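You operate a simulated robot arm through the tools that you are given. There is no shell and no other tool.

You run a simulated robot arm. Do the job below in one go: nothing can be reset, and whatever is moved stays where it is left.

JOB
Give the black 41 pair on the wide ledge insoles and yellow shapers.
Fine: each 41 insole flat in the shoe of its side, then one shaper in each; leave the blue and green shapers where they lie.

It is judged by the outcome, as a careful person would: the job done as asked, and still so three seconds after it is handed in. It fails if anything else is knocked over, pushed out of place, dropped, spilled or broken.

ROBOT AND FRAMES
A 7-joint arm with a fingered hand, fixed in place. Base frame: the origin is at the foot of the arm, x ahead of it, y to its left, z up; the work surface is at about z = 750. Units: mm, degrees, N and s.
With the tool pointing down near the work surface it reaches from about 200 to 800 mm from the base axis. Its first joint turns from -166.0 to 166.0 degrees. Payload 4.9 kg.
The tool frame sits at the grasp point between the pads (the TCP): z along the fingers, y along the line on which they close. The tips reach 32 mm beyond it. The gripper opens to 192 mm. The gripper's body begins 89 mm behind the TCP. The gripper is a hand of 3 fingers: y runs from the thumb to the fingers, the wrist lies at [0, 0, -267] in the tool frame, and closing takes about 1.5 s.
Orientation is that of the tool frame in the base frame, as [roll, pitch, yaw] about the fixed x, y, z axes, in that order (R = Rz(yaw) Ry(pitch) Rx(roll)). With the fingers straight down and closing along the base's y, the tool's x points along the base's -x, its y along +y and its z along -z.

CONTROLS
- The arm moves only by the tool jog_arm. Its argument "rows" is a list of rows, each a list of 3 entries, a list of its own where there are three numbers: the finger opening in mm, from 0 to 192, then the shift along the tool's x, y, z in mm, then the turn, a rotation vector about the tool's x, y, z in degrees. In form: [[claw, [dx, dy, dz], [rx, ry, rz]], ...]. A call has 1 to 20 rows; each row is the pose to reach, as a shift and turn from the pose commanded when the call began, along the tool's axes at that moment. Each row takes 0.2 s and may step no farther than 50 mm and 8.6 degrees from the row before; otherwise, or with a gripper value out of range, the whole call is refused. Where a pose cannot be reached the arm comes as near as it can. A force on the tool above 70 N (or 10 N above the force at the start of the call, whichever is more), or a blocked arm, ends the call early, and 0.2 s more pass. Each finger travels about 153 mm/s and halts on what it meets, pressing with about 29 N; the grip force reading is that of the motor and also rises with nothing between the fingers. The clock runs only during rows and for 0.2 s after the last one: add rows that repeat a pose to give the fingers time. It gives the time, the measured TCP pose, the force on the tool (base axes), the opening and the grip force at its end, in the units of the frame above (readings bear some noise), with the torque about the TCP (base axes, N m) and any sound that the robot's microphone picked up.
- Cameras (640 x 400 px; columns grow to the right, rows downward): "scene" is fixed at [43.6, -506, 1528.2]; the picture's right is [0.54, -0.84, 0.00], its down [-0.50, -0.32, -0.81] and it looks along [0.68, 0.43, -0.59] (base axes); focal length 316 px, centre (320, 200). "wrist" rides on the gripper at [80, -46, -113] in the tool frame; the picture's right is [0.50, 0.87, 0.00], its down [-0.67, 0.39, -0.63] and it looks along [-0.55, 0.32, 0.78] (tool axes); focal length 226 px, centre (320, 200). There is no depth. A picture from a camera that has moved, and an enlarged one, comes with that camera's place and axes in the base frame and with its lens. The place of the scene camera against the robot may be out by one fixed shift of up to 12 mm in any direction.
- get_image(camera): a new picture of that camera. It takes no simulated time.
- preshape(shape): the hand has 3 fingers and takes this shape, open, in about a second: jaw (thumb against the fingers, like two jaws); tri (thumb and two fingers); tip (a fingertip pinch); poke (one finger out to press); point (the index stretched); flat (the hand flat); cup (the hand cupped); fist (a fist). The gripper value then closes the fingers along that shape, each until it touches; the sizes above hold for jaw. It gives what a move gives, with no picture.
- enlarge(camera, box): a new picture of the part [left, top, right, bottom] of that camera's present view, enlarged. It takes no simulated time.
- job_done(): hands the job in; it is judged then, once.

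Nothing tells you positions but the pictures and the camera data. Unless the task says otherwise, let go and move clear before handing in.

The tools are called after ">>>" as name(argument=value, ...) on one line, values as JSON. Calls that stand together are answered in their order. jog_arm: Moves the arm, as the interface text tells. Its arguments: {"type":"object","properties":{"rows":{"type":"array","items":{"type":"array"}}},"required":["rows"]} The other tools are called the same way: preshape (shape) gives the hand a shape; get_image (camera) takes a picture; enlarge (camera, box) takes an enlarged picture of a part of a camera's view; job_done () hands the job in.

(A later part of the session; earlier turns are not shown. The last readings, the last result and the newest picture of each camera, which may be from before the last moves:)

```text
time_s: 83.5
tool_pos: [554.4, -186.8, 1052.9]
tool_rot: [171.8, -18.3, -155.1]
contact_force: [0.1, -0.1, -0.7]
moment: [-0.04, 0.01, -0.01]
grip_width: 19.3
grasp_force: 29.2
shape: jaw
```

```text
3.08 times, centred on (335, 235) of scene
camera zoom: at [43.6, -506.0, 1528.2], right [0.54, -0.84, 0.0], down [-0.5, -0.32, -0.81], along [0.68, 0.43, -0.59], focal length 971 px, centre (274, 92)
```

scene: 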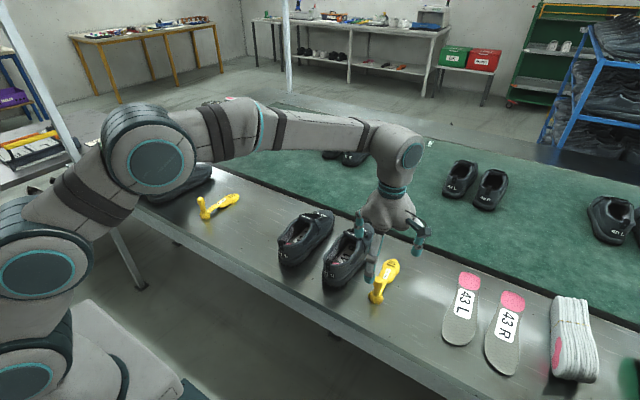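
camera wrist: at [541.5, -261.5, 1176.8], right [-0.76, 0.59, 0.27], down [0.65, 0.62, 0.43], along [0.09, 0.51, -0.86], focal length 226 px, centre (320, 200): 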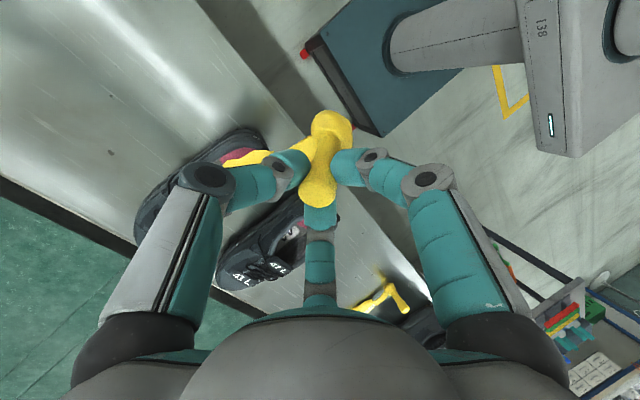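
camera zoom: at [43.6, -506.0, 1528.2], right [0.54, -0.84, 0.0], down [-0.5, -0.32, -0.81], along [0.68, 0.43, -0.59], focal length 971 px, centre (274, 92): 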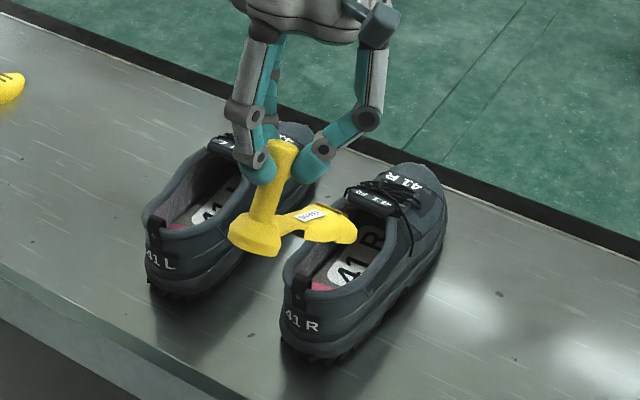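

>>> jog_arm(rows=[[0, [-12.2, -5.6, 7.8], [0, 0, 0]], [0, [-24.5, -11.2, 15.7], [0, 0, 0]], [0, [-36.7, -16.9, 23.5], [0, 0, 0]], [0, [-49, -22.5, 31.4], [0, 0, 0]], [0, [-49, -22.5, 31.4], [0, 0, 0]]])

>>> enlarge(camera="scene", box=[295, 195, 385, 285])

>>> enlarge(camera="wrist", box=[100, 80, 400, 280])

```text
time_s: 84.7
tool_pos: [593.7, -189.2, 1003.7]
tool_rot: [171.9, -18.3, -155.1]
contact_force: [-1.1, -0.1, -0.7]
moment: [0.02, 0.01, 0.01]
grip_width: 19.1
grasp_force: 29.5
shape: jaw
```

```text
4.44 times, centred on (340, 240) of scene
camera zoom: at [43.6, -506.0, 1528.2], right [0.54, -0.84, 0.0], down [-0.5, -0.32, -0.81], along [0.68, 0.43, -0.59], focal length 1402 px, centre (231, 22)
```

zoom: 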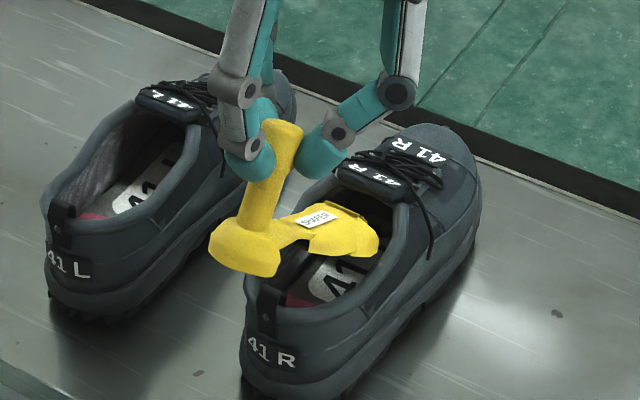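

```text
2.00 times, centred on (250, 180) of wrist
camera zoom: at [581.6, -263.3, 1128.4], right [-0.76, 0.59, 0.27], down [0.65, 0.62, 0.44], along [0.09, 0.51, -0.86], focal length 452 px, centre (460, 240)
```

zoom: 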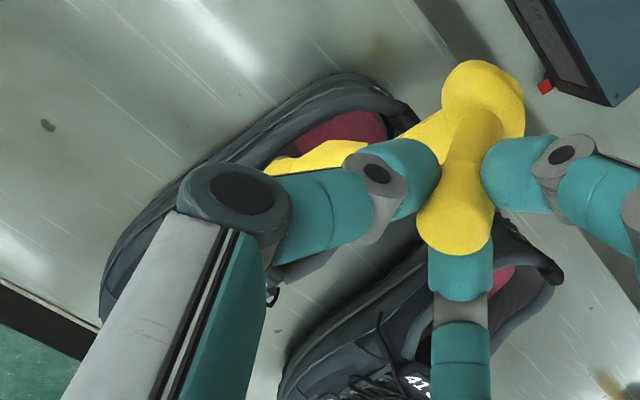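

>>> jog_arm(rows=[[0, [-9, -4, 7.7], [0, 0, 0]], [0, [-18.1, -7.9, 15.5], [0, 0, 0]], [0, [-27.2, -11.9, 23.2], [0, 0, 0]], [0, [-27.2, -11.9, 23.2], [0, 0, 0]]])

>>> enlarge(camera="scene", box=[295, 195, 385, 285])

>>> enlarge(camera="wrist", box=[100, 80, 400, 280])

```text
time_s: 85.7
tool_pos: [614.6, -187.9, 972.8]
tool_rot: [171.8, -18.2, -155.2]
contact_force: [-0.3, 0.0, -0.2]
moment: [0.0, -0.02, 0.0]
grip_width: 19.3
grasp_force: 29.5
shape: jaw
```

```text
4.44 times, centred on (340, 240) of scene
camera zoom: at [43.6, -506.0, 1528.2], right [0.54, -0.84, 0.0], down [-0.5, -0.32, -0.81], along [0.68, 0.43, -0.59], focal length 1402 px, centre (231, 22)
```

zoom: 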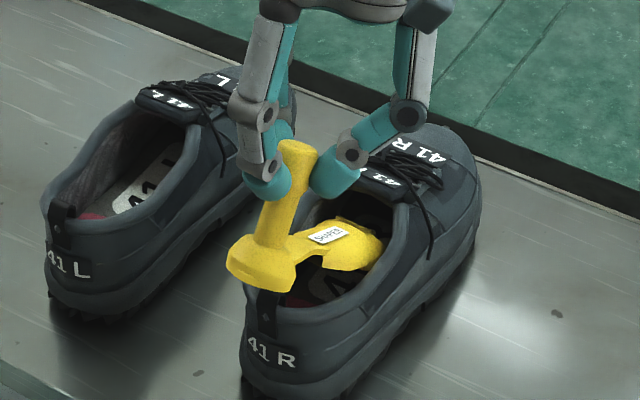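

```text
2.00 times, centred on (250, 180) of wrist
camera zoom: at [601.9, -262.9, 1097.0], right [-0.76, 0.59, 0.27], down [0.65, 0.62, 0.44], along [0.09, 0.51, -0.86], focal length 452 px, centre (460, 240)
```

zoom: 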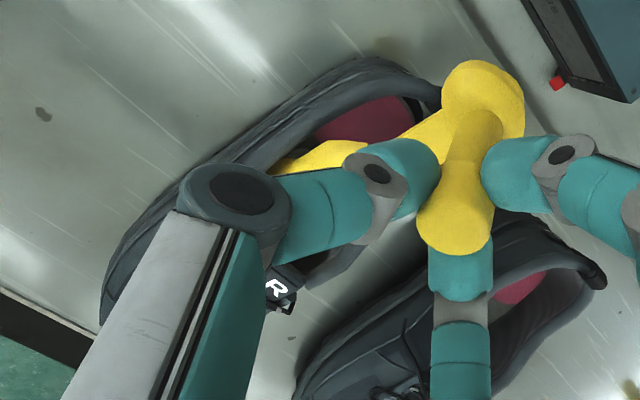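

>>> jog_arm(rows=[[0, [-7.7, -3.4, 3.2], [0.67, -1.53, 0]], [0, [-15.4, -6.7, 6.5], [1.33, -3.05, 0]], [0, [-23.1, -10.1, 9.7], [2, -4.58, 0]], [0, [-23.1, -10.1, 9.7], [2, -4.58, 0]]])

>>> enlarge(camera="scene", box=[295, 195, 385, 285])

```text
time_s: 86.7
tool_pos: [634.4, -188.4, 954.9]
tool_rot: [173.9, -13.7, -155.7]
contact_force: [-0.5, -0.3, -0.9]
moment: [-0.05, 0.02, 0.01]
grip_width: 19.0
grasp_force: 28.8
shape: jaw
```

```text
4.44 times, centred on (340, 240) of scene
camera zoom: at [43.6, -506.0, 1528.2], right [0.54, -0.84, 0.0], down [-0.5, -0.32, -0.81], along [0.68, 0.43, -0.59], focal length 1402 px, centre (231, 22)
```

zoom: 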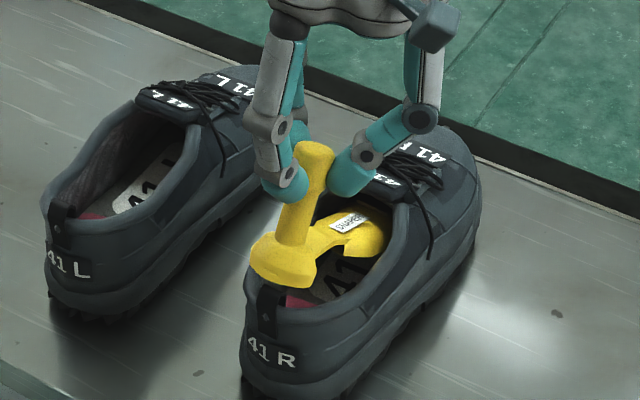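

>>> jog_arm(rows=[[0, [-6.6, -2.9, 0.8], [0.6, -1.37, 0]], [0, [-13.2, -5.8, 1.6], [1.2, -2.75, 0]], [0, [-13.2, -5.8, 1.6], [1.2, -2.75, 0]]])

>>> enlarge(camera="scene", box=[305, 205, 385, 285])

>>> get_image(camera="wrist")

```text
time_s: 87.5
tool_pos: [648.1, -189.2, 950.9]
tool_rot: [175.2, -10.9, -156.0]
contact_force: [-0.4, 0.3, -1.7]
moment: [0.03, 0.2, 0.01]
grip_width: 18.9
grasp_force: 29.3
shape: jaw
```

```text
5.00 times, centred on (345, 245) of scene
camera zoom: at [43.6, -506.0, 1528.2], right [0.54, -0.84, 0.0], down [-0.5, -0.32, -0.81], along [0.68, 0.43, -0.59], focal length 1578 px, centre (195, -25)
```

zoom: 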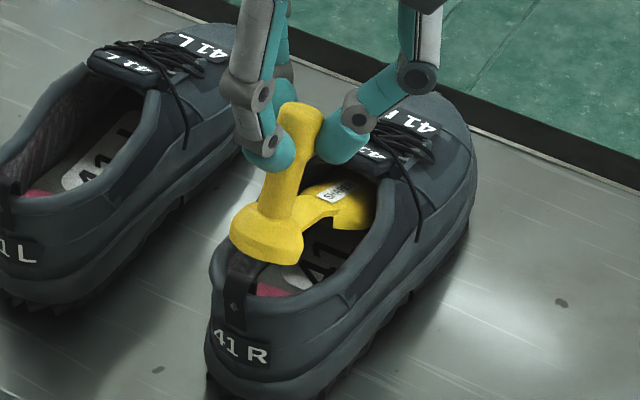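

```text
taken
camera wrist: at [618.8, -263.1, 1071.4], right [-0.79, 0.59, 0.17], down [0.58, 0.62, 0.52], along [0.21, 0.51, -0.84], focal length 226 px, centre (320, 200)
```

wrist: 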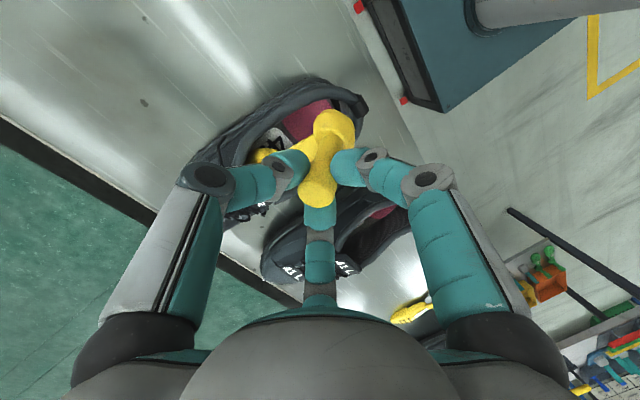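

>>> jog_arm(rows=[[0, [-1.7, -0.7, 1.6], [0, 0, 0]], [0, [-3.5, -1.5, 3.3], [0, 0, 0]], [0, [-3.5, -1.5, 3.3], [0, 0, 0]]])

>>> enlarge(camera="scene", box=[315, 215, 375, 275])

```text
time_s: 88.3
tool_pos: [651.2, -188.6, 945.7]
tool_rot: [175.3, -11.0, -156.0]
contact_force: [-0.2, -0.3, -1.6]
moment: [0.0, 0.1, 0.02]
grip_width: 19.2
grasp_force: 29.0
shape: jaw
```

```text
6.67 times, centred on (345, 245) of scene
camera zoom: at [43.6, -506.0, 1528.2], right [0.54, -0.84, 0.0], down [-0.5, -0.32, -0.81], along [0.68, 0.43, -0.59], focal length 2103 px, centre (153, -100)
```

zoom: 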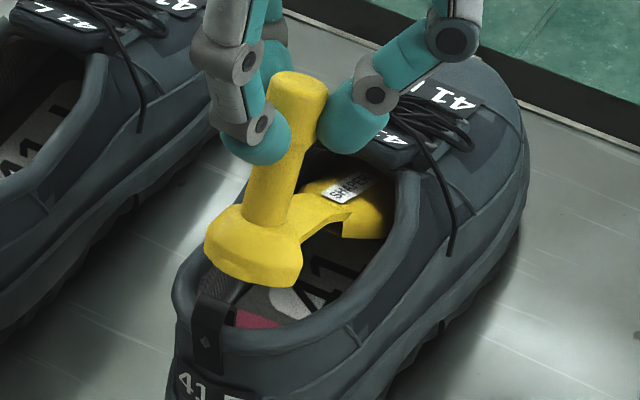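

>>> jog_arm(rows=[[0, [-0.4, -0.2, 4.5], [0.93, -2.14, 0]], [0, [-0.7, -0.3, 9], [1.87, -4.27, 0]], [0, [-1.1, -0.5, 13.4], [2.8, -6.41, 0]], [0, [-1.1, -0.5, 13.4], [2.8, -6.41, 0]]])

>>> enlarge(camera="scene", box=[305, 205, 385, 285])

```text
time_s: 89.3
tool_pos: [650.0, -190.0, 931.6]
tool_rot: [178.1, -4.6, -156.2]
contact_force: [-0.8, 0.4, -1.6]
moment: [0.06, 0.24, 0.03]
grip_width: 19.3
grasp_force: 28.9
shape: jaw
```

```text
5.00 times, centred on (345, 245) of scene
camera zoom: at [43.6, -506.0, 1528.2], right [0.54, -0.84, 0.0], down [-0.5, -0.32, -0.81], along [0.68, 0.43, -0.59], focal length 1578 px, centre (195, -25)
```

zoom: 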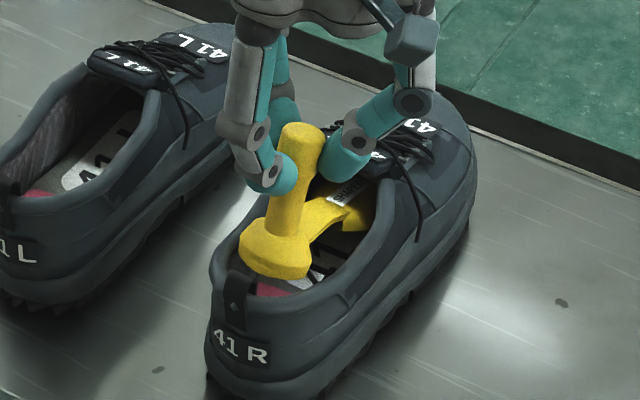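

>>> jog_arm(rows=[[0, [0.8, 0.3, 6.2], [1, -2.29, 0]], [0, [1.5, 0.7, 12.5], [2, -4.58, 0]], [0, [2.3, 1, 18.7], [3, -6.87, 0]], [0, [3, 1.3, 25], [4, -9.16, 0]], [0, [3, 1.3, 25], [4, -9.16, 0]]])

>>> enlarge(camera="scene", box=[305, 205, 385, 285])

>>> get_image(camera="wrist")

```text
time_s: 90.5
tool_pos: [644.4, -189.5, 908.5]
tool_rot: [-178.0, 4.6, -156.3]
contact_force: [-0.2, 0.2, -2.0]
moment: [0.06, 0.23, 0.02]
grip_width: 19.2
grasp_force: 28.6
shape: jaw
```

```text
5.00 times, centred on (345, 245) of scene
camera zoom: at [43.6, -506.0, 1528.2], right [0.54, -0.84, 0.0], down [-0.5, -0.32, -0.81], along [0.68, 0.43, -0.59], focal length 1578 px, centre (195, -25)
```

zoom: 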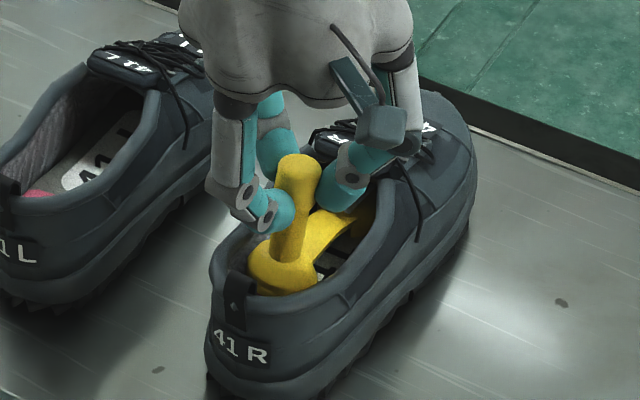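

```text
taken
camera wrist: at [580.9, -263.5, 1015.3], right [-0.8, 0.59, -0.07], down [0.4, 0.62, 0.67], along [0.44, 0.51, -0.74], focal length 226 px, centre (320, 200)
```

wrist: 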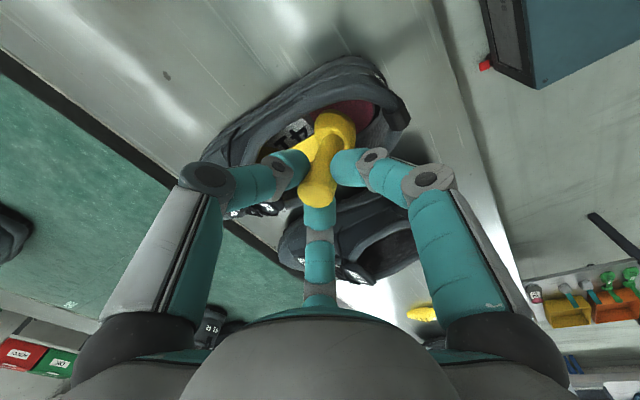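

>>> jog_arm(rows=[[0, [2, 0.9, 6.4], [1, -2.29, 0]], [0, [4, 1.8, 12.7], [2, -4.58, 0]], [0, [6, 2.6, 19], [3, -6.87, 0]], [0, [8, 3.5, 25.4], [4, -9.16, 0]], [0, [8, 3.5, 25.4], [4, -9.16, 0]]])

>>> enlarge(camera="scene", box=[305, 205, 385, 285])

>>> enlarge(camera="wrist", box=[180, 40, 440, 240])

```text
time_s: 91.7
tool_pos: [641.0, -188.1, 884.3]
tool_rot: [-173.5, 13.9, -155.5]
contact_force: [2.3, 0.9, 18.7]
moment: [0.0, 0.49, 0.02]
grip_width: 19.7
grasp_force: 29.0
shape: jaw
```

```text
5.00 times, centred on (345, 245) of scene
camera zoom: at [43.6, -506.0, 1528.2], right [0.54, -0.84, 0.0], down [-0.5, -0.32, -0.81], along [0.68, 0.43, -0.59], focal length 1578 px, centre (195, -25)
```

zoom: 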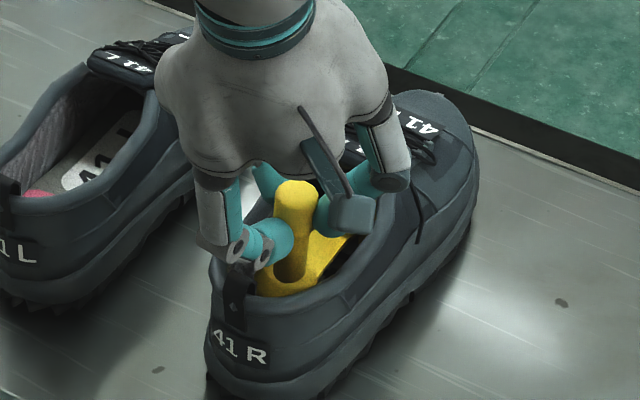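

```text
2.00 times, centred on (310, 140) of wrist
camera zoom: at [558.3, -263.2, 979.4], right [-0.78, 0.59, -0.22], down [0.28, 0.63, 0.73], along [0.57, 0.51, -0.65], focal length 452 px, centre (340, 320)
```

zoom: 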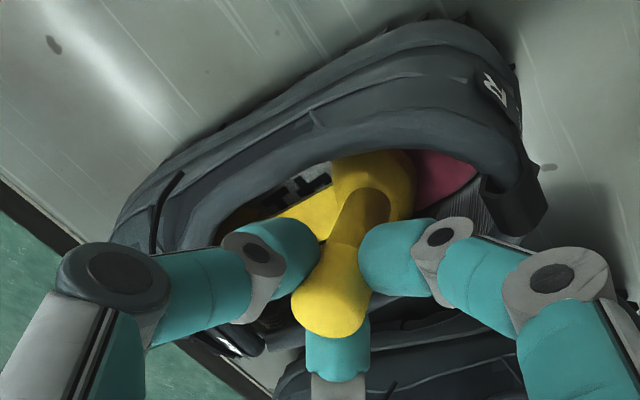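

The shaper has bottomed (18.7 N). I ease up 4 mm and check.

>>> jog_arm(rows=[[0, [-0.5, -0.2, -2], [0, 0, 0]], [0, [-1, -0.4, -3.9], [0, 0, 0]], [0, [-1, -0.4, -3.9], [0, 0, 0]]])

>>> enlarge(camera="scene", box=[315, 215, 375, 275])

>>> enlarge(camera="wrist", box=[180, 40, 440, 240])

```text
time_s: 92.5
tool_pos: [638.5, -188.8, 886.5]
tool_rot: [-173.8, 13.7, -155.6]
contact_force: [6.1, -0.9, 9.5]
moment: [-0.09, 0.02, 0.06]
grip_width: 19.6
grasp_force: 28.7
shape: jaw
```

```text
6.67 times, centred on (345, 245) of scene
camera zoom: at [43.6, -506.0, 1528.2], right [0.54, -0.84, 0.0], down [-0.5, -0.32, -0.81], along [0.68, 0.43, -0.59], focal length 2103 px, centre (153, -100)
```

zoom: 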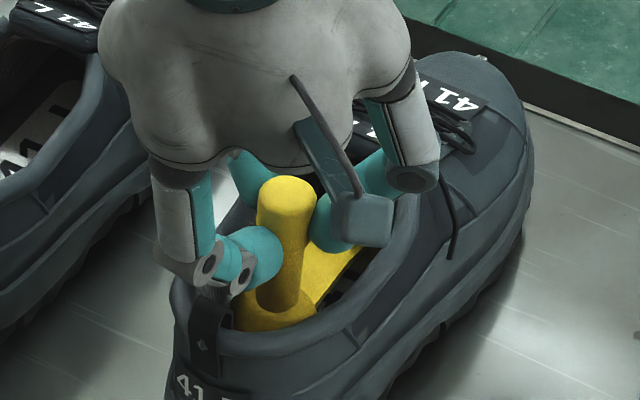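

```text
2.00 times, centred on (310, 140) of wrist
camera zoom: at [556.8, -263.6, 980.3], right [-0.78, 0.59, -0.21], down [0.28, 0.63, 0.73], along [0.56, 0.51, -0.65], focal length 452 px, centre (340, 320)
```

zoom: 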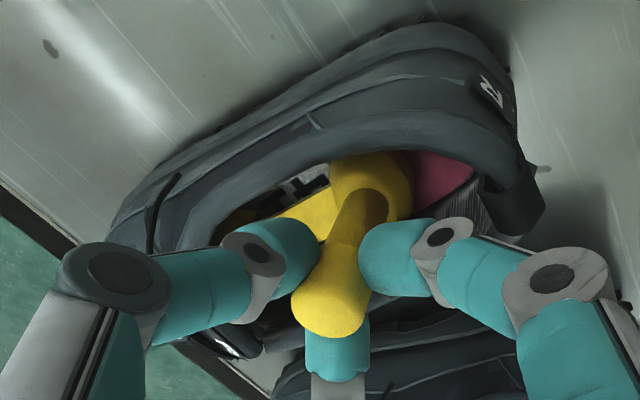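

>>> jog_arm(rows=[[26, [-0.2, -0.1, -1], [0, 0, 0]], [33, [-0.7, -0.3, -3], [0, 0, 0]], [38, [-0.9, -0.4, -4], [0, 0, 0]], [40, [-2.4, -1, -9.7], [0, 0, 0]], [44, [-4.7, -2.1, -19.3], [0, 0, 0]], [50, [-8.3, -3.6, -33.8], [0, 0, 0]], [56, [-13, -5.7, -53], [0, 0, 0]], [60, [-21, -9.3, -87], [0, 0, 0]], [60, [-21, -9.3, -87], [0, 0, 0]]])

>>> enlarge(camera="scene", box=[270, 195, 390, 295])

>>> get_image(camera="wrist")

```text
time_s: 94.5
tool_pos: [637.3, -189.7, 975.0]
tool_rot: [-173.9, 13.7, -155.7]
contact_force: [0.0, 0.2, 1.0]
moment: [0.0, 0.03, -0.02]
grip_width: 59.2
grasp_force: 0.1
shape: jaw
```

```text
4.00 times, centred on (330, 245) of scene
camera zoom: at [43.6, -506.0, 1528.2], right [0.54, -0.84, 0.0], down [-0.5, -0.32, -0.81], along [0.68, 0.43, -0.59], focal length 1262 px, centre (280, 20)
```

zoom: 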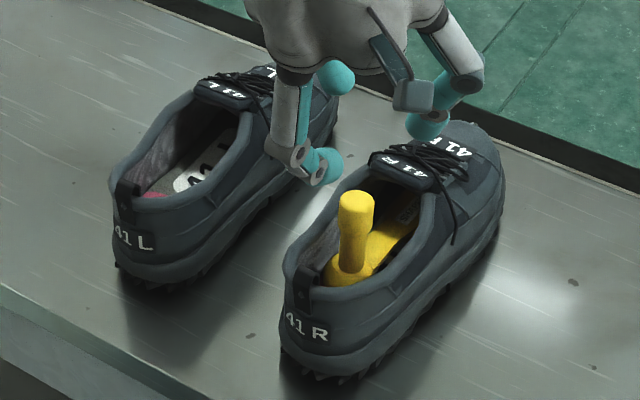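

```text
taken
camera wrist: at [555.2, -263.7, 1070.6], right [-0.78, 0.59, -0.21], down [0.28, 0.62, 0.73], along [0.56, 0.51, -0.65], focal length 226 px, centre (320, 200)
```

wrist: 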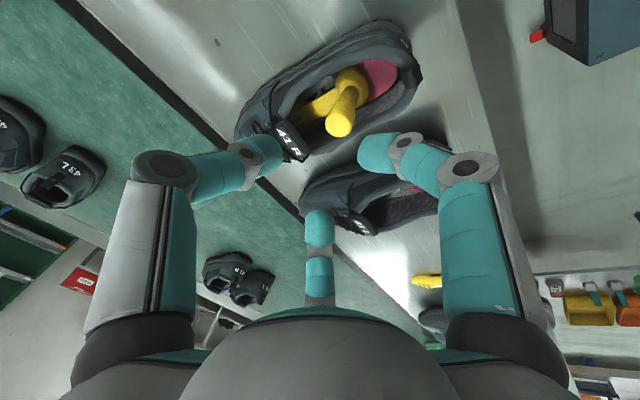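

>>> enlarge(camera="scene", box=[325, 220, 375, 270])

>>> enlarge(camera="wrist", box=[220, 10, 440, 170])

```text
8.00 times, centred on (350, 245) of scene
camera zoom: at [43.6, -506.0, 1528.2], right [0.54, -0.84, 0.0], down [-0.5, -0.32, -0.81], along [0.68, 0.43, -0.59], focal length 2524 px, centre (80, -160)
```

zoom: 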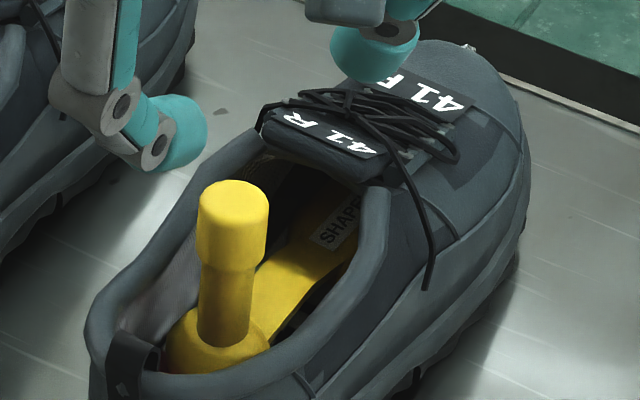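

```text
2.50 times, centred on (330, 90) of wrist
camera zoom: at [555.2, -263.7, 1070.6], right [-0.78, 0.59, -0.21], down [0.28, 0.62, 0.73], along [0.56, 0.51, -0.65], focal length 565 px, centre (295, 475)
```

zoom: 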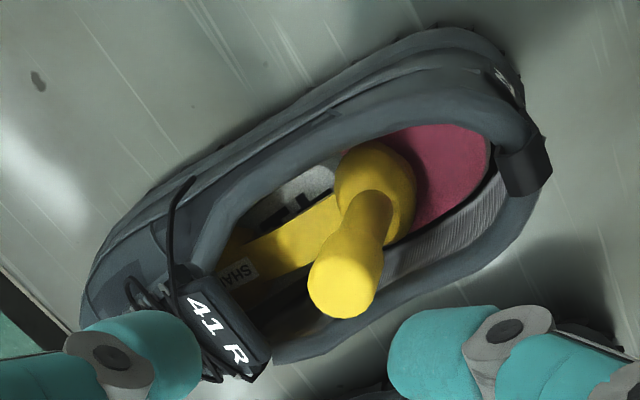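

The R shoe now holds its insole and a shaper, upright and flat, and the shoe hasn't shifted. I move over to the left shaper with the hand still leaning back.

>>> jog_arm(rows=[[70, [-16, 44.7, 0], [0, 0, 0]], [80, [-32.1, 89.5, 0], [0, 0, 0]], [90, [-48.1, 134.2, 0], [0, 0, 0]], [90, [-64.2, 178.9, 0], [0, 0, 0]], [90, [-80.2, 223.7, 0], [0, 0, 0]], [90, [-96.2, 268.4, 0], [0, 0, 0]], [90, [-112.3, 313.1, 0], [0, 0, 0]], [90, [-128.3, 357.9, 0], [0, 0, 0]], [90, [-144.4, 402.6, 0], [0, 0, 0]], [90, [-160.4, 447.3, 0], [0, 0, 0]], [90, [-176.5, 492, 0], [0, 0, 0]], [90, [-192.5, 536.8, 0], [0, 0, 0]], [90, [-192.5, 536.8, 0], [0, 0, 0]]])

>>> get_image(camera="wrist")

>>> get_image(camera="scene")

```text
time_s: 97.3
tool_pos: [598.2, 379.2, 965.5]
tool_rot: [-173.8, 13.7, -155.8]
contact_force: [-0.3, -0.1, 0.3]
moment: [0.0, 0.0, 0.04]
grip_width: 89.6
grasp_force: 0.1
shape: jaw
```

```text
taken
camera wrist: at [517.0, 304.4, 1060.9], right [-0.78, 0.59, -0.21], down [0.28, 0.63, 0.73], along [0.56, 0.51, -0.65], focal length 226 px, centre (320, 200)
```

wrist: 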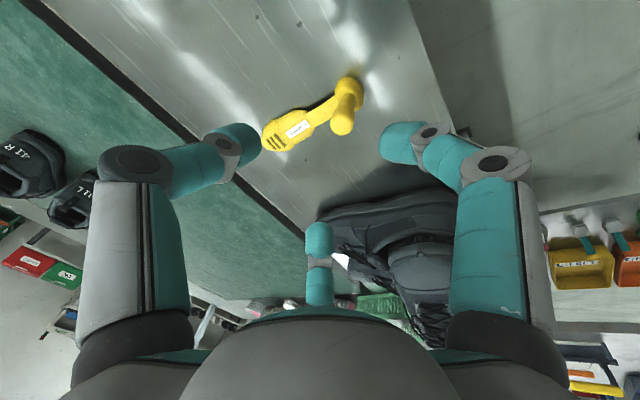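

```text
taken
```

scene: 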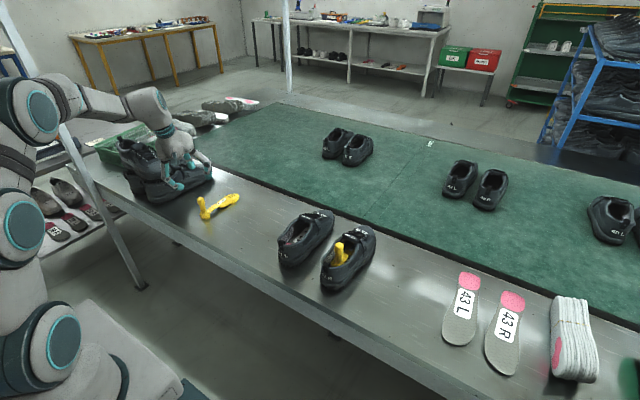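

>>> enlarge(camera="wrist", box=[240, 60, 400, 170])

```text
3.64 times, centred on (320, 115) of wrist
camera zoom: at [517.0, 304.4, 1060.9], right [-0.78, 0.59, -0.21], down [0.28, 0.63, 0.73], along [0.56, 0.51, -0.65], focal length 822 px, centre (320, 509)
```

zoom: 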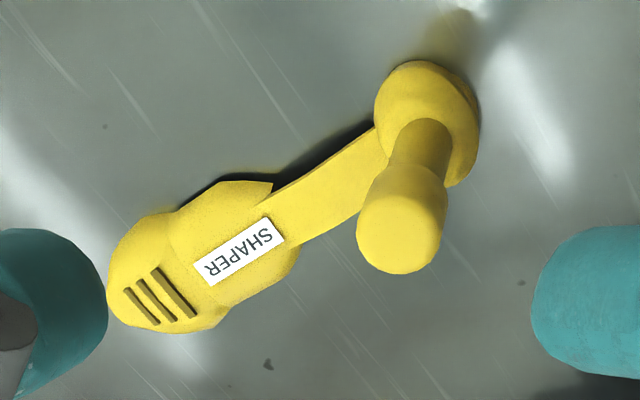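

Left shaper: post at ≈(612,390), axis about -1.6°. I approach it the same way.

>>> jog_arm(rows=[[90, [8.9, 10.2, 30], [0, 0, 0]], [90, [17.7, 20.4, 60.6], [0, 0, 0]], [90, [17.7, 20.4, 85], [0, 0, 0]], [90, [17.7, 20.4, 85], [0, 0, 0]]])

>>> get_image(camera="wrist")

>>> enlarge(camera="scene", box=[140, 130, 260, 240])

```text
time_s: 98.3
tool_pos: [598.9, 390.0, 875.4]
tool_rot: [-173.9, 13.8, -155.7]
contact_force: [0.0, -0.6, -1.3]
moment: [-0.02, 0.02, -0.04]
grip_width: 90.0
grasp_force: 0.1
shape: jaw
```

```text
taken
camera wrist: at [517.2, 315.3, 970.4], right [-0.78, 0.59, -0.21], down [0.28, 0.63, 0.73], along [0.56, 0.51, -0.65], focal length 226 px, centre (320, 200)
```

wrist: 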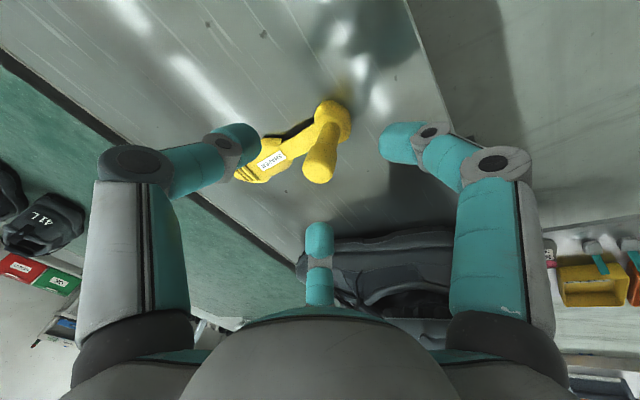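

```text
3.64 times, centred on (200, 185) of scene
camera zoom: at [43.6, -506.0, 1528.2], right [0.54, -0.84, 0.0], down [-0.5, -0.32, -0.81], along [0.68, 0.43, -0.59], focal length 1147 px, centre (756, 254)
```

zoom: 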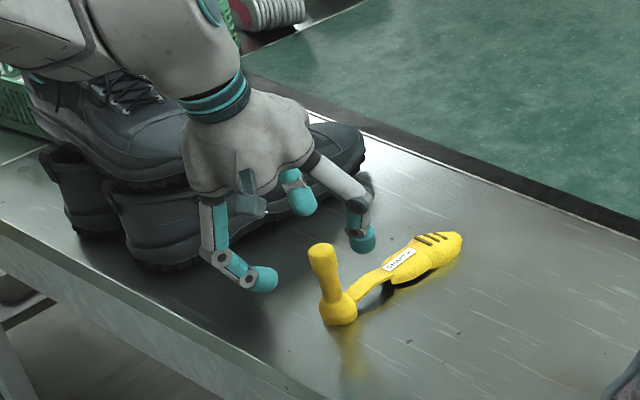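

>>> jog_arm(rows=[[90, [0.3, 0.3, 12], [0, 0, 0]], [85, [0.6, 0.6, 24], [0, 0, 0]], [80, [0.9, 1, 33.1], [0, 0, 0]], [70, [0.9, 1, 33.1], [0, 0, 0]], [60, [0.9, 1, 33.1], [0, 0, 0]], [50, [0.9, 1, 33.1], [0, 0, 0]], [40, [0.9, 1, 33.1], [0, 0, 0]], [32, [0.9, 1, 33.1], [0, 0, 0]], [26, [0.9, 1, 33.1], [0, 0, 0]], [26, [0.9, 1, 33.1], [0, 0, 0]]])

>>> enlarge(camera="wrist", box=[200, 80, 420, 260])

>>> enlarge(camera="scene", box=[170, 150, 260, 240])

```text
time_s: 100.5
tool_pos: [605.9, 392.2, 845.2]
tool_rot: [-173.9, 13.6, -155.9]
contact_force: [-0.1, -0.2, -0.3]
moment: [-0.02, -0.02, -0.01]
grip_width: 26.4
grasp_force: 0.1
shape: jaw
```

```text
2.22 times, centred on (310, 170) of wrist
camera zoom: at [524.2, 317.3, 939.4], right [-0.78, 0.59, -0.21], down [0.28, 0.63, 0.73], along [0.56, 0.51, -0.65], focal length 502 px, centre (342, 267)
```

zoom: 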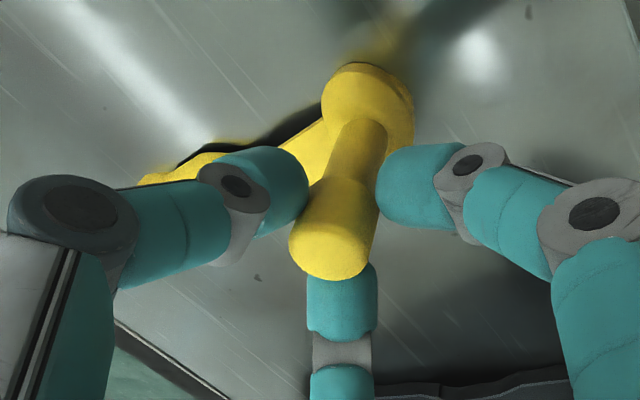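

```text
4.44 times, centred on (215, 195) of scene
camera zoom: at [43.6, -506.0, 1528.2], right [0.54, -0.84, 0.0], down [-0.5, -0.32, -0.81], along [0.68, 0.43, -0.59], focal length 1402 px, centre (787, 222)
```

zoom: 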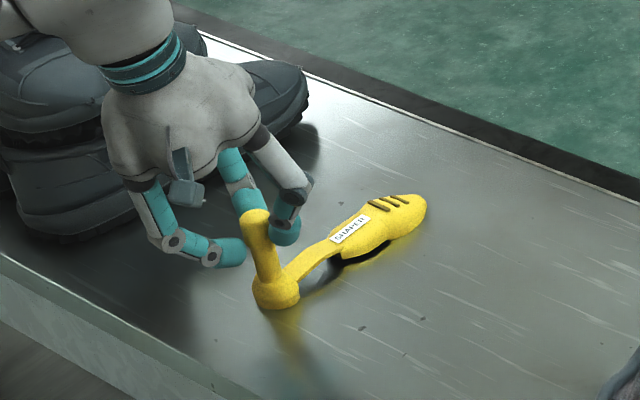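

Centred. I close firmly on the neck and lift slightly.

>>> jog_arm(rows=[[20, [0, 0, 0], [0, 0, 0]], [10, [0, 0, 0], [0, 0, 0]], [0, [0, 0, 0], [0, 0, 0]], [0, [0, 0, 0], [0, 0, 0]], [0, [-1.5, -0.6, -6], [0, 0, 0]], [0, [-4.5, -2, -18], [0, 0, 0]], [0, [-9.5, -4.1, -38.6], [0, 0, 0]], [0, [-9.5, -4.1, -38.6], [0, 0, 0]]])

>>> enlarge(camera="wrist", box=[160, 60, 420, 260])

>>> enlarge(camera="scene", box=[170, 140, 260, 240])

```text
time_s: 102.3
tool_pos: [605.0, 392.3, 883.7]
tool_rot: [-173.7, 13.7, -155.6]
contact_force: [0.2, 1.1, -0.2]
moment: [-0.02, 0.06, 0.01]
grip_width: 19.7
grasp_force: 28.9
shape: jaw
```

```text
2.00 times, centred on (290, 160) of wrist
camera zoom: at [523.8, 317.8, 979.0], right [-0.78, 0.59, -0.21], down [0.28, 0.63, 0.73], along [0.56, 0.51, -0.65], focal length 452 px, centre (380, 280)
```

zoom: 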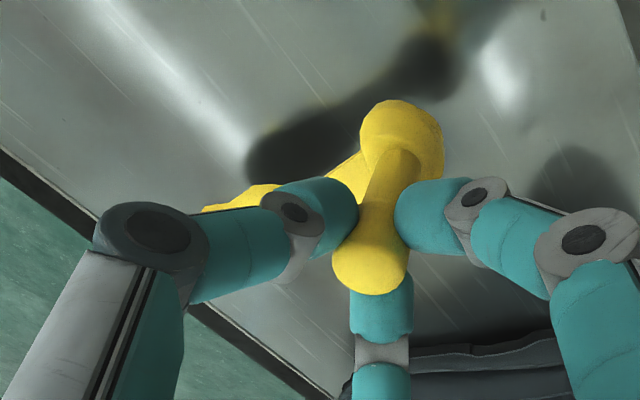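

```text
4.00 times, centred on (215, 190) of scene
camera zoom: at [43.6, -506.0, 1528.2], right [0.54, -0.84, 0.0], down [-0.5, -0.32, -0.81], along [0.68, 0.43, -0.59], focal length 1262 px, centre (740, 240)
```

zoom: 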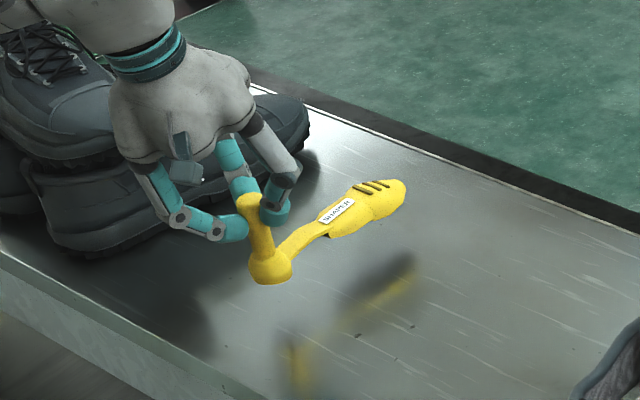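

>>> jog_arm(rows=[[0, [-8, -3.5, -32.8], [0, 0, 0]], [0, [-16.1, -7, -65.7], [0, 0, 0]], [0, [-24.1, -10.6, -98.5], [0, 0, 0]], [0, [-32.2, -14.1, -131.4], [0, 0, 0]], [0, [-17.9, -54.5, -130.6], [0, 0, 0]], [0, [-3.5, -94.9, -129.8], [0, 0, 0]], [0, [10.8, -135.3, -129], [0, 0, 0]], [0, [25.2, -175.6, -128.2], [0, 0, 0]], [0, [39.5, -216, -127.3], [-1.7, 3.36, -0.7]], [0, [53.8, -256.4, -126.5], [-3.35, 6.72, -1.45]], [0, [68.2, -296.8, -125.7], [-5, 10.08, -2.2]], [0, [82.5, -337.2, -124.9], [-6.7, 13.44, -2.9]], [0, [82.5, -337.2, -124.9], [-6.7, 13.44, -2.9]]])

>>> get_image(camera="wrist")

>>> enlarge(camera="scene", box=[250, 130, 390, 290])

```text
time_s: 105.1
tool_pos: [631.8, 50.0, 1020.0]
tool_rot: [179.8, 0.2, -153.5]
contact_force: [0.2, 0.8, -0.5]
moment: [0.0, 0.06, 0.03]
grip_width: 19.4
grasp_force: 28.8
shape: jaw
```

```text
taken
camera wrist: at [580.3, -27.8, 1132.4], right [-0.83, 0.55, 0.0], down [0.43, 0.64, 0.63], along [0.35, 0.53, -0.77], focal length 226 px, centre (320, 200)
```

wrist: 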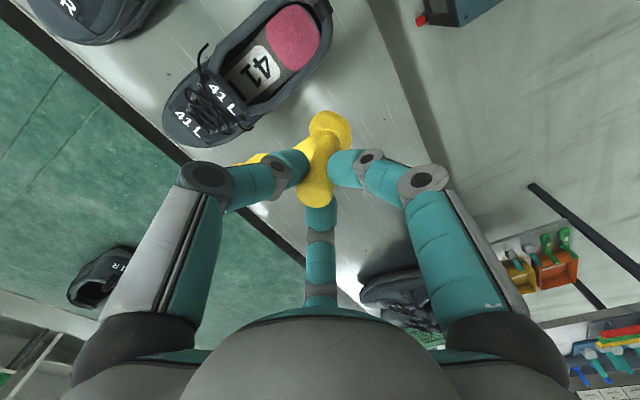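

```text
2.50 times, centred on (320, 210) of scene
camera zoom: at [43.6, -506.0, 1528.2], right [0.54, -0.84, 0.0], down [-0.5, -0.32, -0.81], along [0.68, 0.43, -0.59], focal length 789 px, centre (320, 175)
```

zoom: 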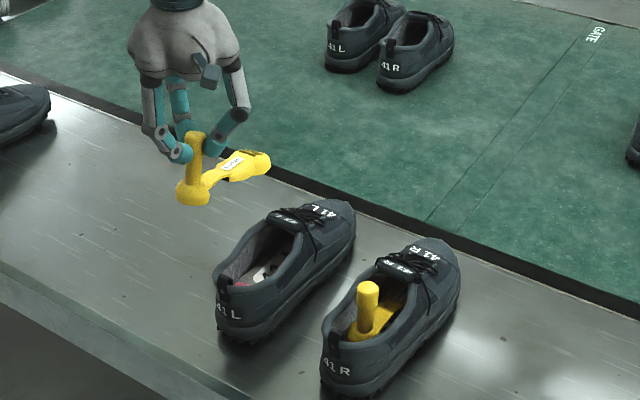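

>>> enlarge(camera="wrist", box=[150, 0, 350, 160])

```text
2.50 times, centred on (250, 80) of wrist
camera zoom: at [580.3, -27.8, 1132.4], right [-0.83, 0.55, 0.0], down [0.43, 0.64, 0.63], along [0.35, 0.53, -0.77], focal length 565 px, centre (495, 500)
```

zoom: 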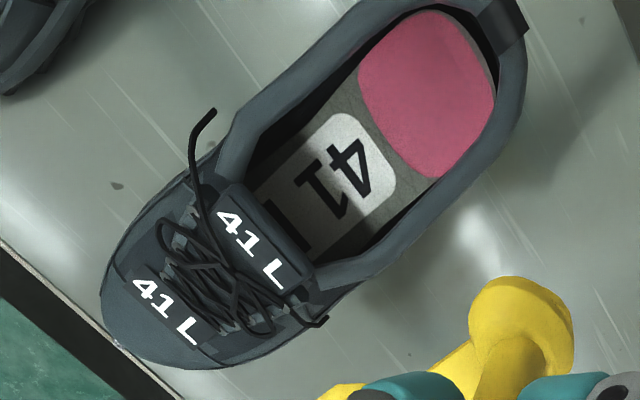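

L opening centre is y≈-25.5 with almost no yaw (tab (576,-28)). I move behind it, trim yaw by -2°, then tilt.

>>> jog_arm(rows=[[0, [36, -10.1, -11.2], [0, 0, 0.7]], [0, [72.1, -20.3, -22.3], [0, 0, 1.4]], [0, [108.1, -30.4, -33.5], [0, 0, 2]], [0, [108.1, -30.4, -33.5], [0, 0, 2]]])

```text
time_s: 106.1
tool_pos: [545.1, -25.8, 1054.6]
tool_rot: [179.7, 0.1, -155.3]
contact_force: [-0.3, 0.0, -1.1]
moment: [-0.01, 0.01, 0.01]
grip_width: 19.7
grasp_force: 28.7
shape: jaw
```

>>> jog_arm(rows=[[0, [0, 0, 0], [-2.78, 6.06, 0]], [0, [0, 0, 0], [-5.55, 12.12, 0]], [0, [0, 0, 0], [-8.33, 18.18, 0]], [0, [0, 0, 0], [-8.33, 18.18, 0]]])

>>> get_image(camera="wrist")

>>> enlarge(camera="scene", box=[250, 170, 370, 290])

```text
time_s: 107.1
tool_pos: [548.2, -25.7, 1054.1]
tool_rot: [171.1, -18.1, -154.0]
contact_force: [-1.2, 0.2, -0.1]
moment: [0.04, 0.04, 0.0]
grip_width: 19.5
grasp_force: 29.2
shape: jaw
```

```text
taken
camera wrist: at [536.7, -101.8, 1177.5], right [-0.77, 0.58, 0.28], down [0.64, 0.63, 0.44], along [0.08, 0.52, -0.85], focal length 226 px, centre (320, 200)
```

wrist: 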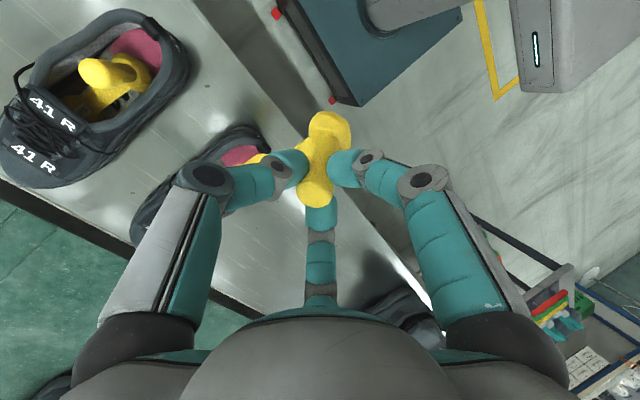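

```text
3.33 times, centred on (310, 230) of scene
camera zoom: at [43.6, -506.0, 1528.2], right [0.54, -0.84, 0.0], down [-0.5, -0.32, -0.81], along [0.68, 0.43, -0.59], focal length 1052 px, centre (353, 100)
```

zoom: 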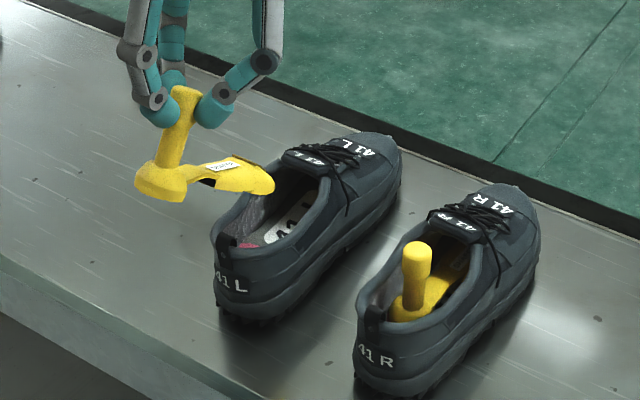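

>>> jog_arm(rows=[[0, [-16.4, -7.5, 10.5], [0, 0, 0]], [0, [-32.7, -15, 21], [0, 0, 0]], [0, [-49.1, -22.5, 31.4], [0, 0, 0]], [0, [-57.9, -26.5, 39.3], [0, 0, 0]], [0, [-66.7, -30.5, 47], [0, 0, 0]], [0, [-75.5, -34.6, 54.9], [0, 0, 0]], [0, [-75.5, -34.6, 54.9], [0, 0, 0]]])

>>> enlarge(camera="scene", box=[265, 185, 355, 275])

>>> enlarge(camera="wrist", box=[100, 80, 400, 280])

```text
time_s: 108.7
tool_pos: [607.9, -23.7, 972.6]
tool_rot: [171.1, -18.1, -154.1]
contact_force: [-0.5, 0.4, -0.5]
moment: [0.02, 0.01, -0.03]
grip_width: 19.7
grasp_force: 29.0
shape: jaw
```

```text
4.44 times, centred on (310, 230) of scene
camera zoom: at [43.6, -506.0, 1528.2], right [0.54, -0.84, 0.0], down [-0.5, -0.32, -0.81], along [0.68, 0.43, -0.59], focal length 1402 px, centre (364, 67)
```

zoom: 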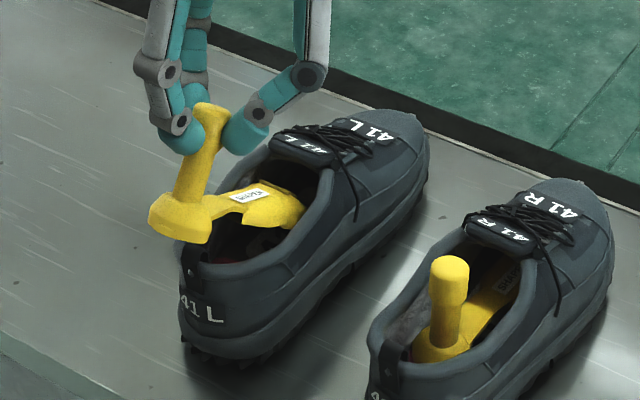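

```text
2.00 times, centred on (250, 180) of wrist
camera zoom: at [596.3, -101.3, 1096.7], right [-0.77, 0.58, 0.28], down [0.64, 0.63, 0.44], along [0.08, 0.52, -0.85], focal length 452 px, centre (460, 240)
```

zoom: 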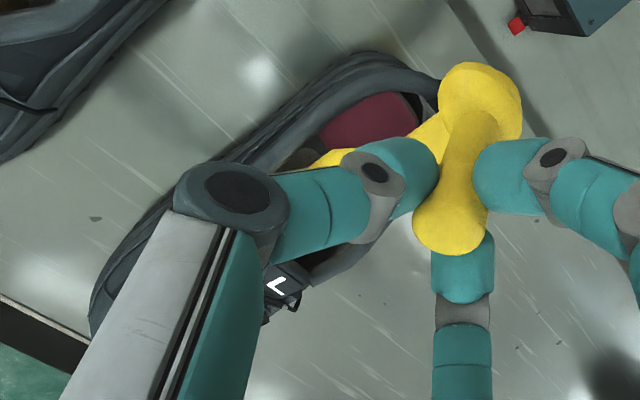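

>>> jog_arm(rows=[[0, [-7.7, -3.5, 3.2], [0.69, -1.52, 0]], [0, [-15.3, -7, 6.5], [1.39, -3.03, 0]], [0, [-23, -10.5, 9.7], [2.08, -4.55, 0]], [0, [-23, -10.5, 9.7], [2.08, -4.55, 0]]])

>>> enlarge(camera="scene", box=[265, 185, 355, 275])

```text
time_s: 109.7
tool_pos: [629.0, -25.4, 956.6]
tool_rot: [173.5, -13.5, -154.6]
contact_force: [-0.8, -0.1, -0.7]
moment: [0.03, 0.04, 0.01]
grip_width: 19.4
grasp_force: 28.4
shape: jaw
```

```text
4.44 times, centred on (310, 230) of scene
camera zoom: at [43.6, -506.0, 1528.2], right [0.54, -0.84, 0.0], down [-0.5, -0.32, -0.81], along [0.68, 0.43, -0.59], focal length 1402 px, centre (364, 67)
```

zoom: 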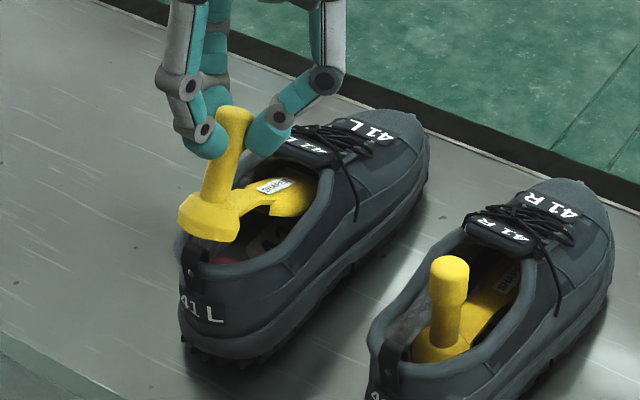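

>>> jog_arm(rows=[[0, [-7, -3.1, 0.8], [0.63, -1.36, 0]], [0, [-13.3, -6, 1.7], [1.25, -2.73, 0]], [0, [-16.7, -7.6, 4.7], [1.25, -2.73, 0]], [0, [-16.7, -7.6, 4.7], [1.25, -2.73, 0]]])

>>> enlarge(camera="scene", box=[265, 185, 355, 275])

```text
time_s: 110.7
tool_pos: [645.4, -25.6, 946.6]
tool_rot: [174.7, -10.8, -155.0]
contact_force: [-2.8, 0.1, 0.8]
moment: [-0.04, 0.16, -0.01]
grip_width: 19.6
grasp_force: 28.8
shape: jaw
```

```text
4.44 times, centred on (310, 230) of scene
camera zoom: at [43.6, -506.0, 1528.2], right [0.54, -0.84, 0.0], down [-0.5, -0.32, -0.81], along [0.68, 0.43, -0.59], focal length 1402 px, centre (364, 67)
```

zoom: 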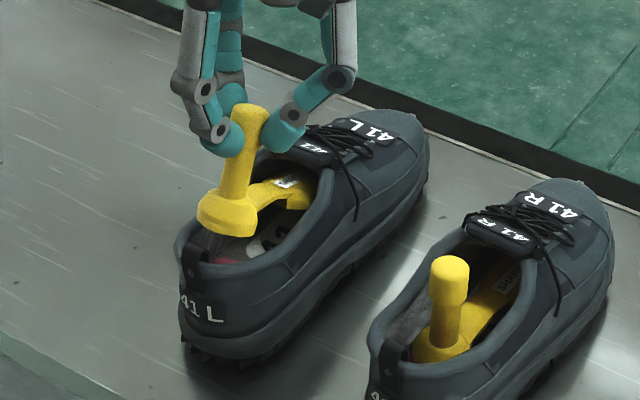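

>>> jog_arm(rows=[[0, [0, 0, 4.5], [0.97, -2.12, 0]], [0, [0.2, 0.1, 9], [1.94, -4.24, 0]], [0, [0.3, 0.1, 13], [2.91, -6.36, 0]], [0, [0.3, 0.1, 13], [2.91, -6.36, 0]]])

>>> enlarge(camera="scene", box=[265, 185, 355, 275])

```text
time_s: 111.7
tool_pos: [642.0, -24.5, 933.3]
tool_rot: [177.6, -4.4, -155.4]
contact_force: [-2.5, 0.5, -0.6]
moment: [-0.07, 0.17, -0.03]
grip_width: 19.3
grasp_force: 29.1
shape: jaw
```

```text
4.44 times, centred on (310, 230) of scene
camera zoom: at [43.6, -506.0, 1528.2], right [0.54, -0.84, 0.0], down [-0.5, -0.32, -0.81], along [0.68, 0.43, -0.59], focal length 1402 px, centre (364, 67)
```

zoom: 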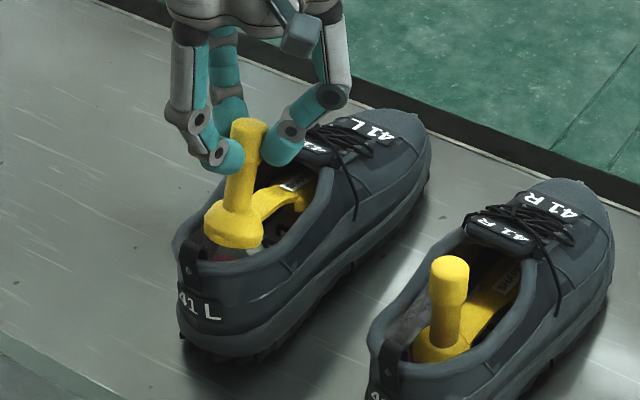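

>>> jog_arm(rows=[[0, [1.1, 0.5, 6.3], [1.04, -2.27, 0]], [0, [2.2, 1, 12.6], [2.08, -4.55, 0]], [0, [3.3, 1.5, 18.8], [3.12, -6.82, 0]], [0, [4.4, 2, 25.1], [4.16, -9.09, 0]], [0, [4.4, 2, 25.1], [4.16, -9.09, 0]]])

>>> enlarge(camera="scene", box=[265, 185, 355, 275])

>>> get_image(camera="wrist")

```text
time_s: 112.9
tool_pos: [635.1, -24.7, 910.1]
tool_rot: [-178.2, 4.7, -155.4]
contact_force: [-0.2, -0.3, -0.9]
moment: [-0.05, 0.21, -0.04]
grip_width: 19.7
grasp_force: 29.1
shape: jaw
```

```text
4.44 times, centred on (310, 230) of scene
camera zoom: at [43.6, -506.0, 1528.2], right [0.54, -0.84, 0.0], down [-0.5, -0.32, -0.81], along [0.68, 0.43, -0.59], focal length 1402 px, centre (364, 67)
```

zoom: 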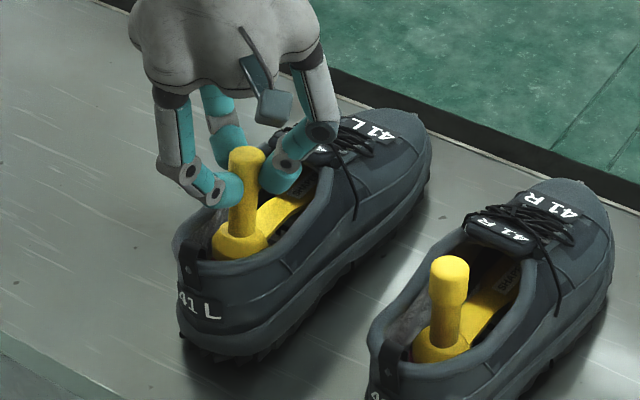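

```text
taken
camera wrist: at [572.3, -100.9, 1016.5], right [-0.81, 0.58, -0.07], down [0.39, 0.63, 0.67], along [0.43, 0.52, -0.74], focal length 226 px, centre (320, 200)
```

wrist: 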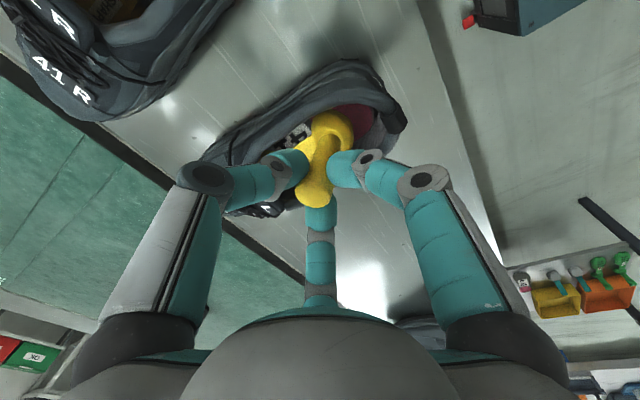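

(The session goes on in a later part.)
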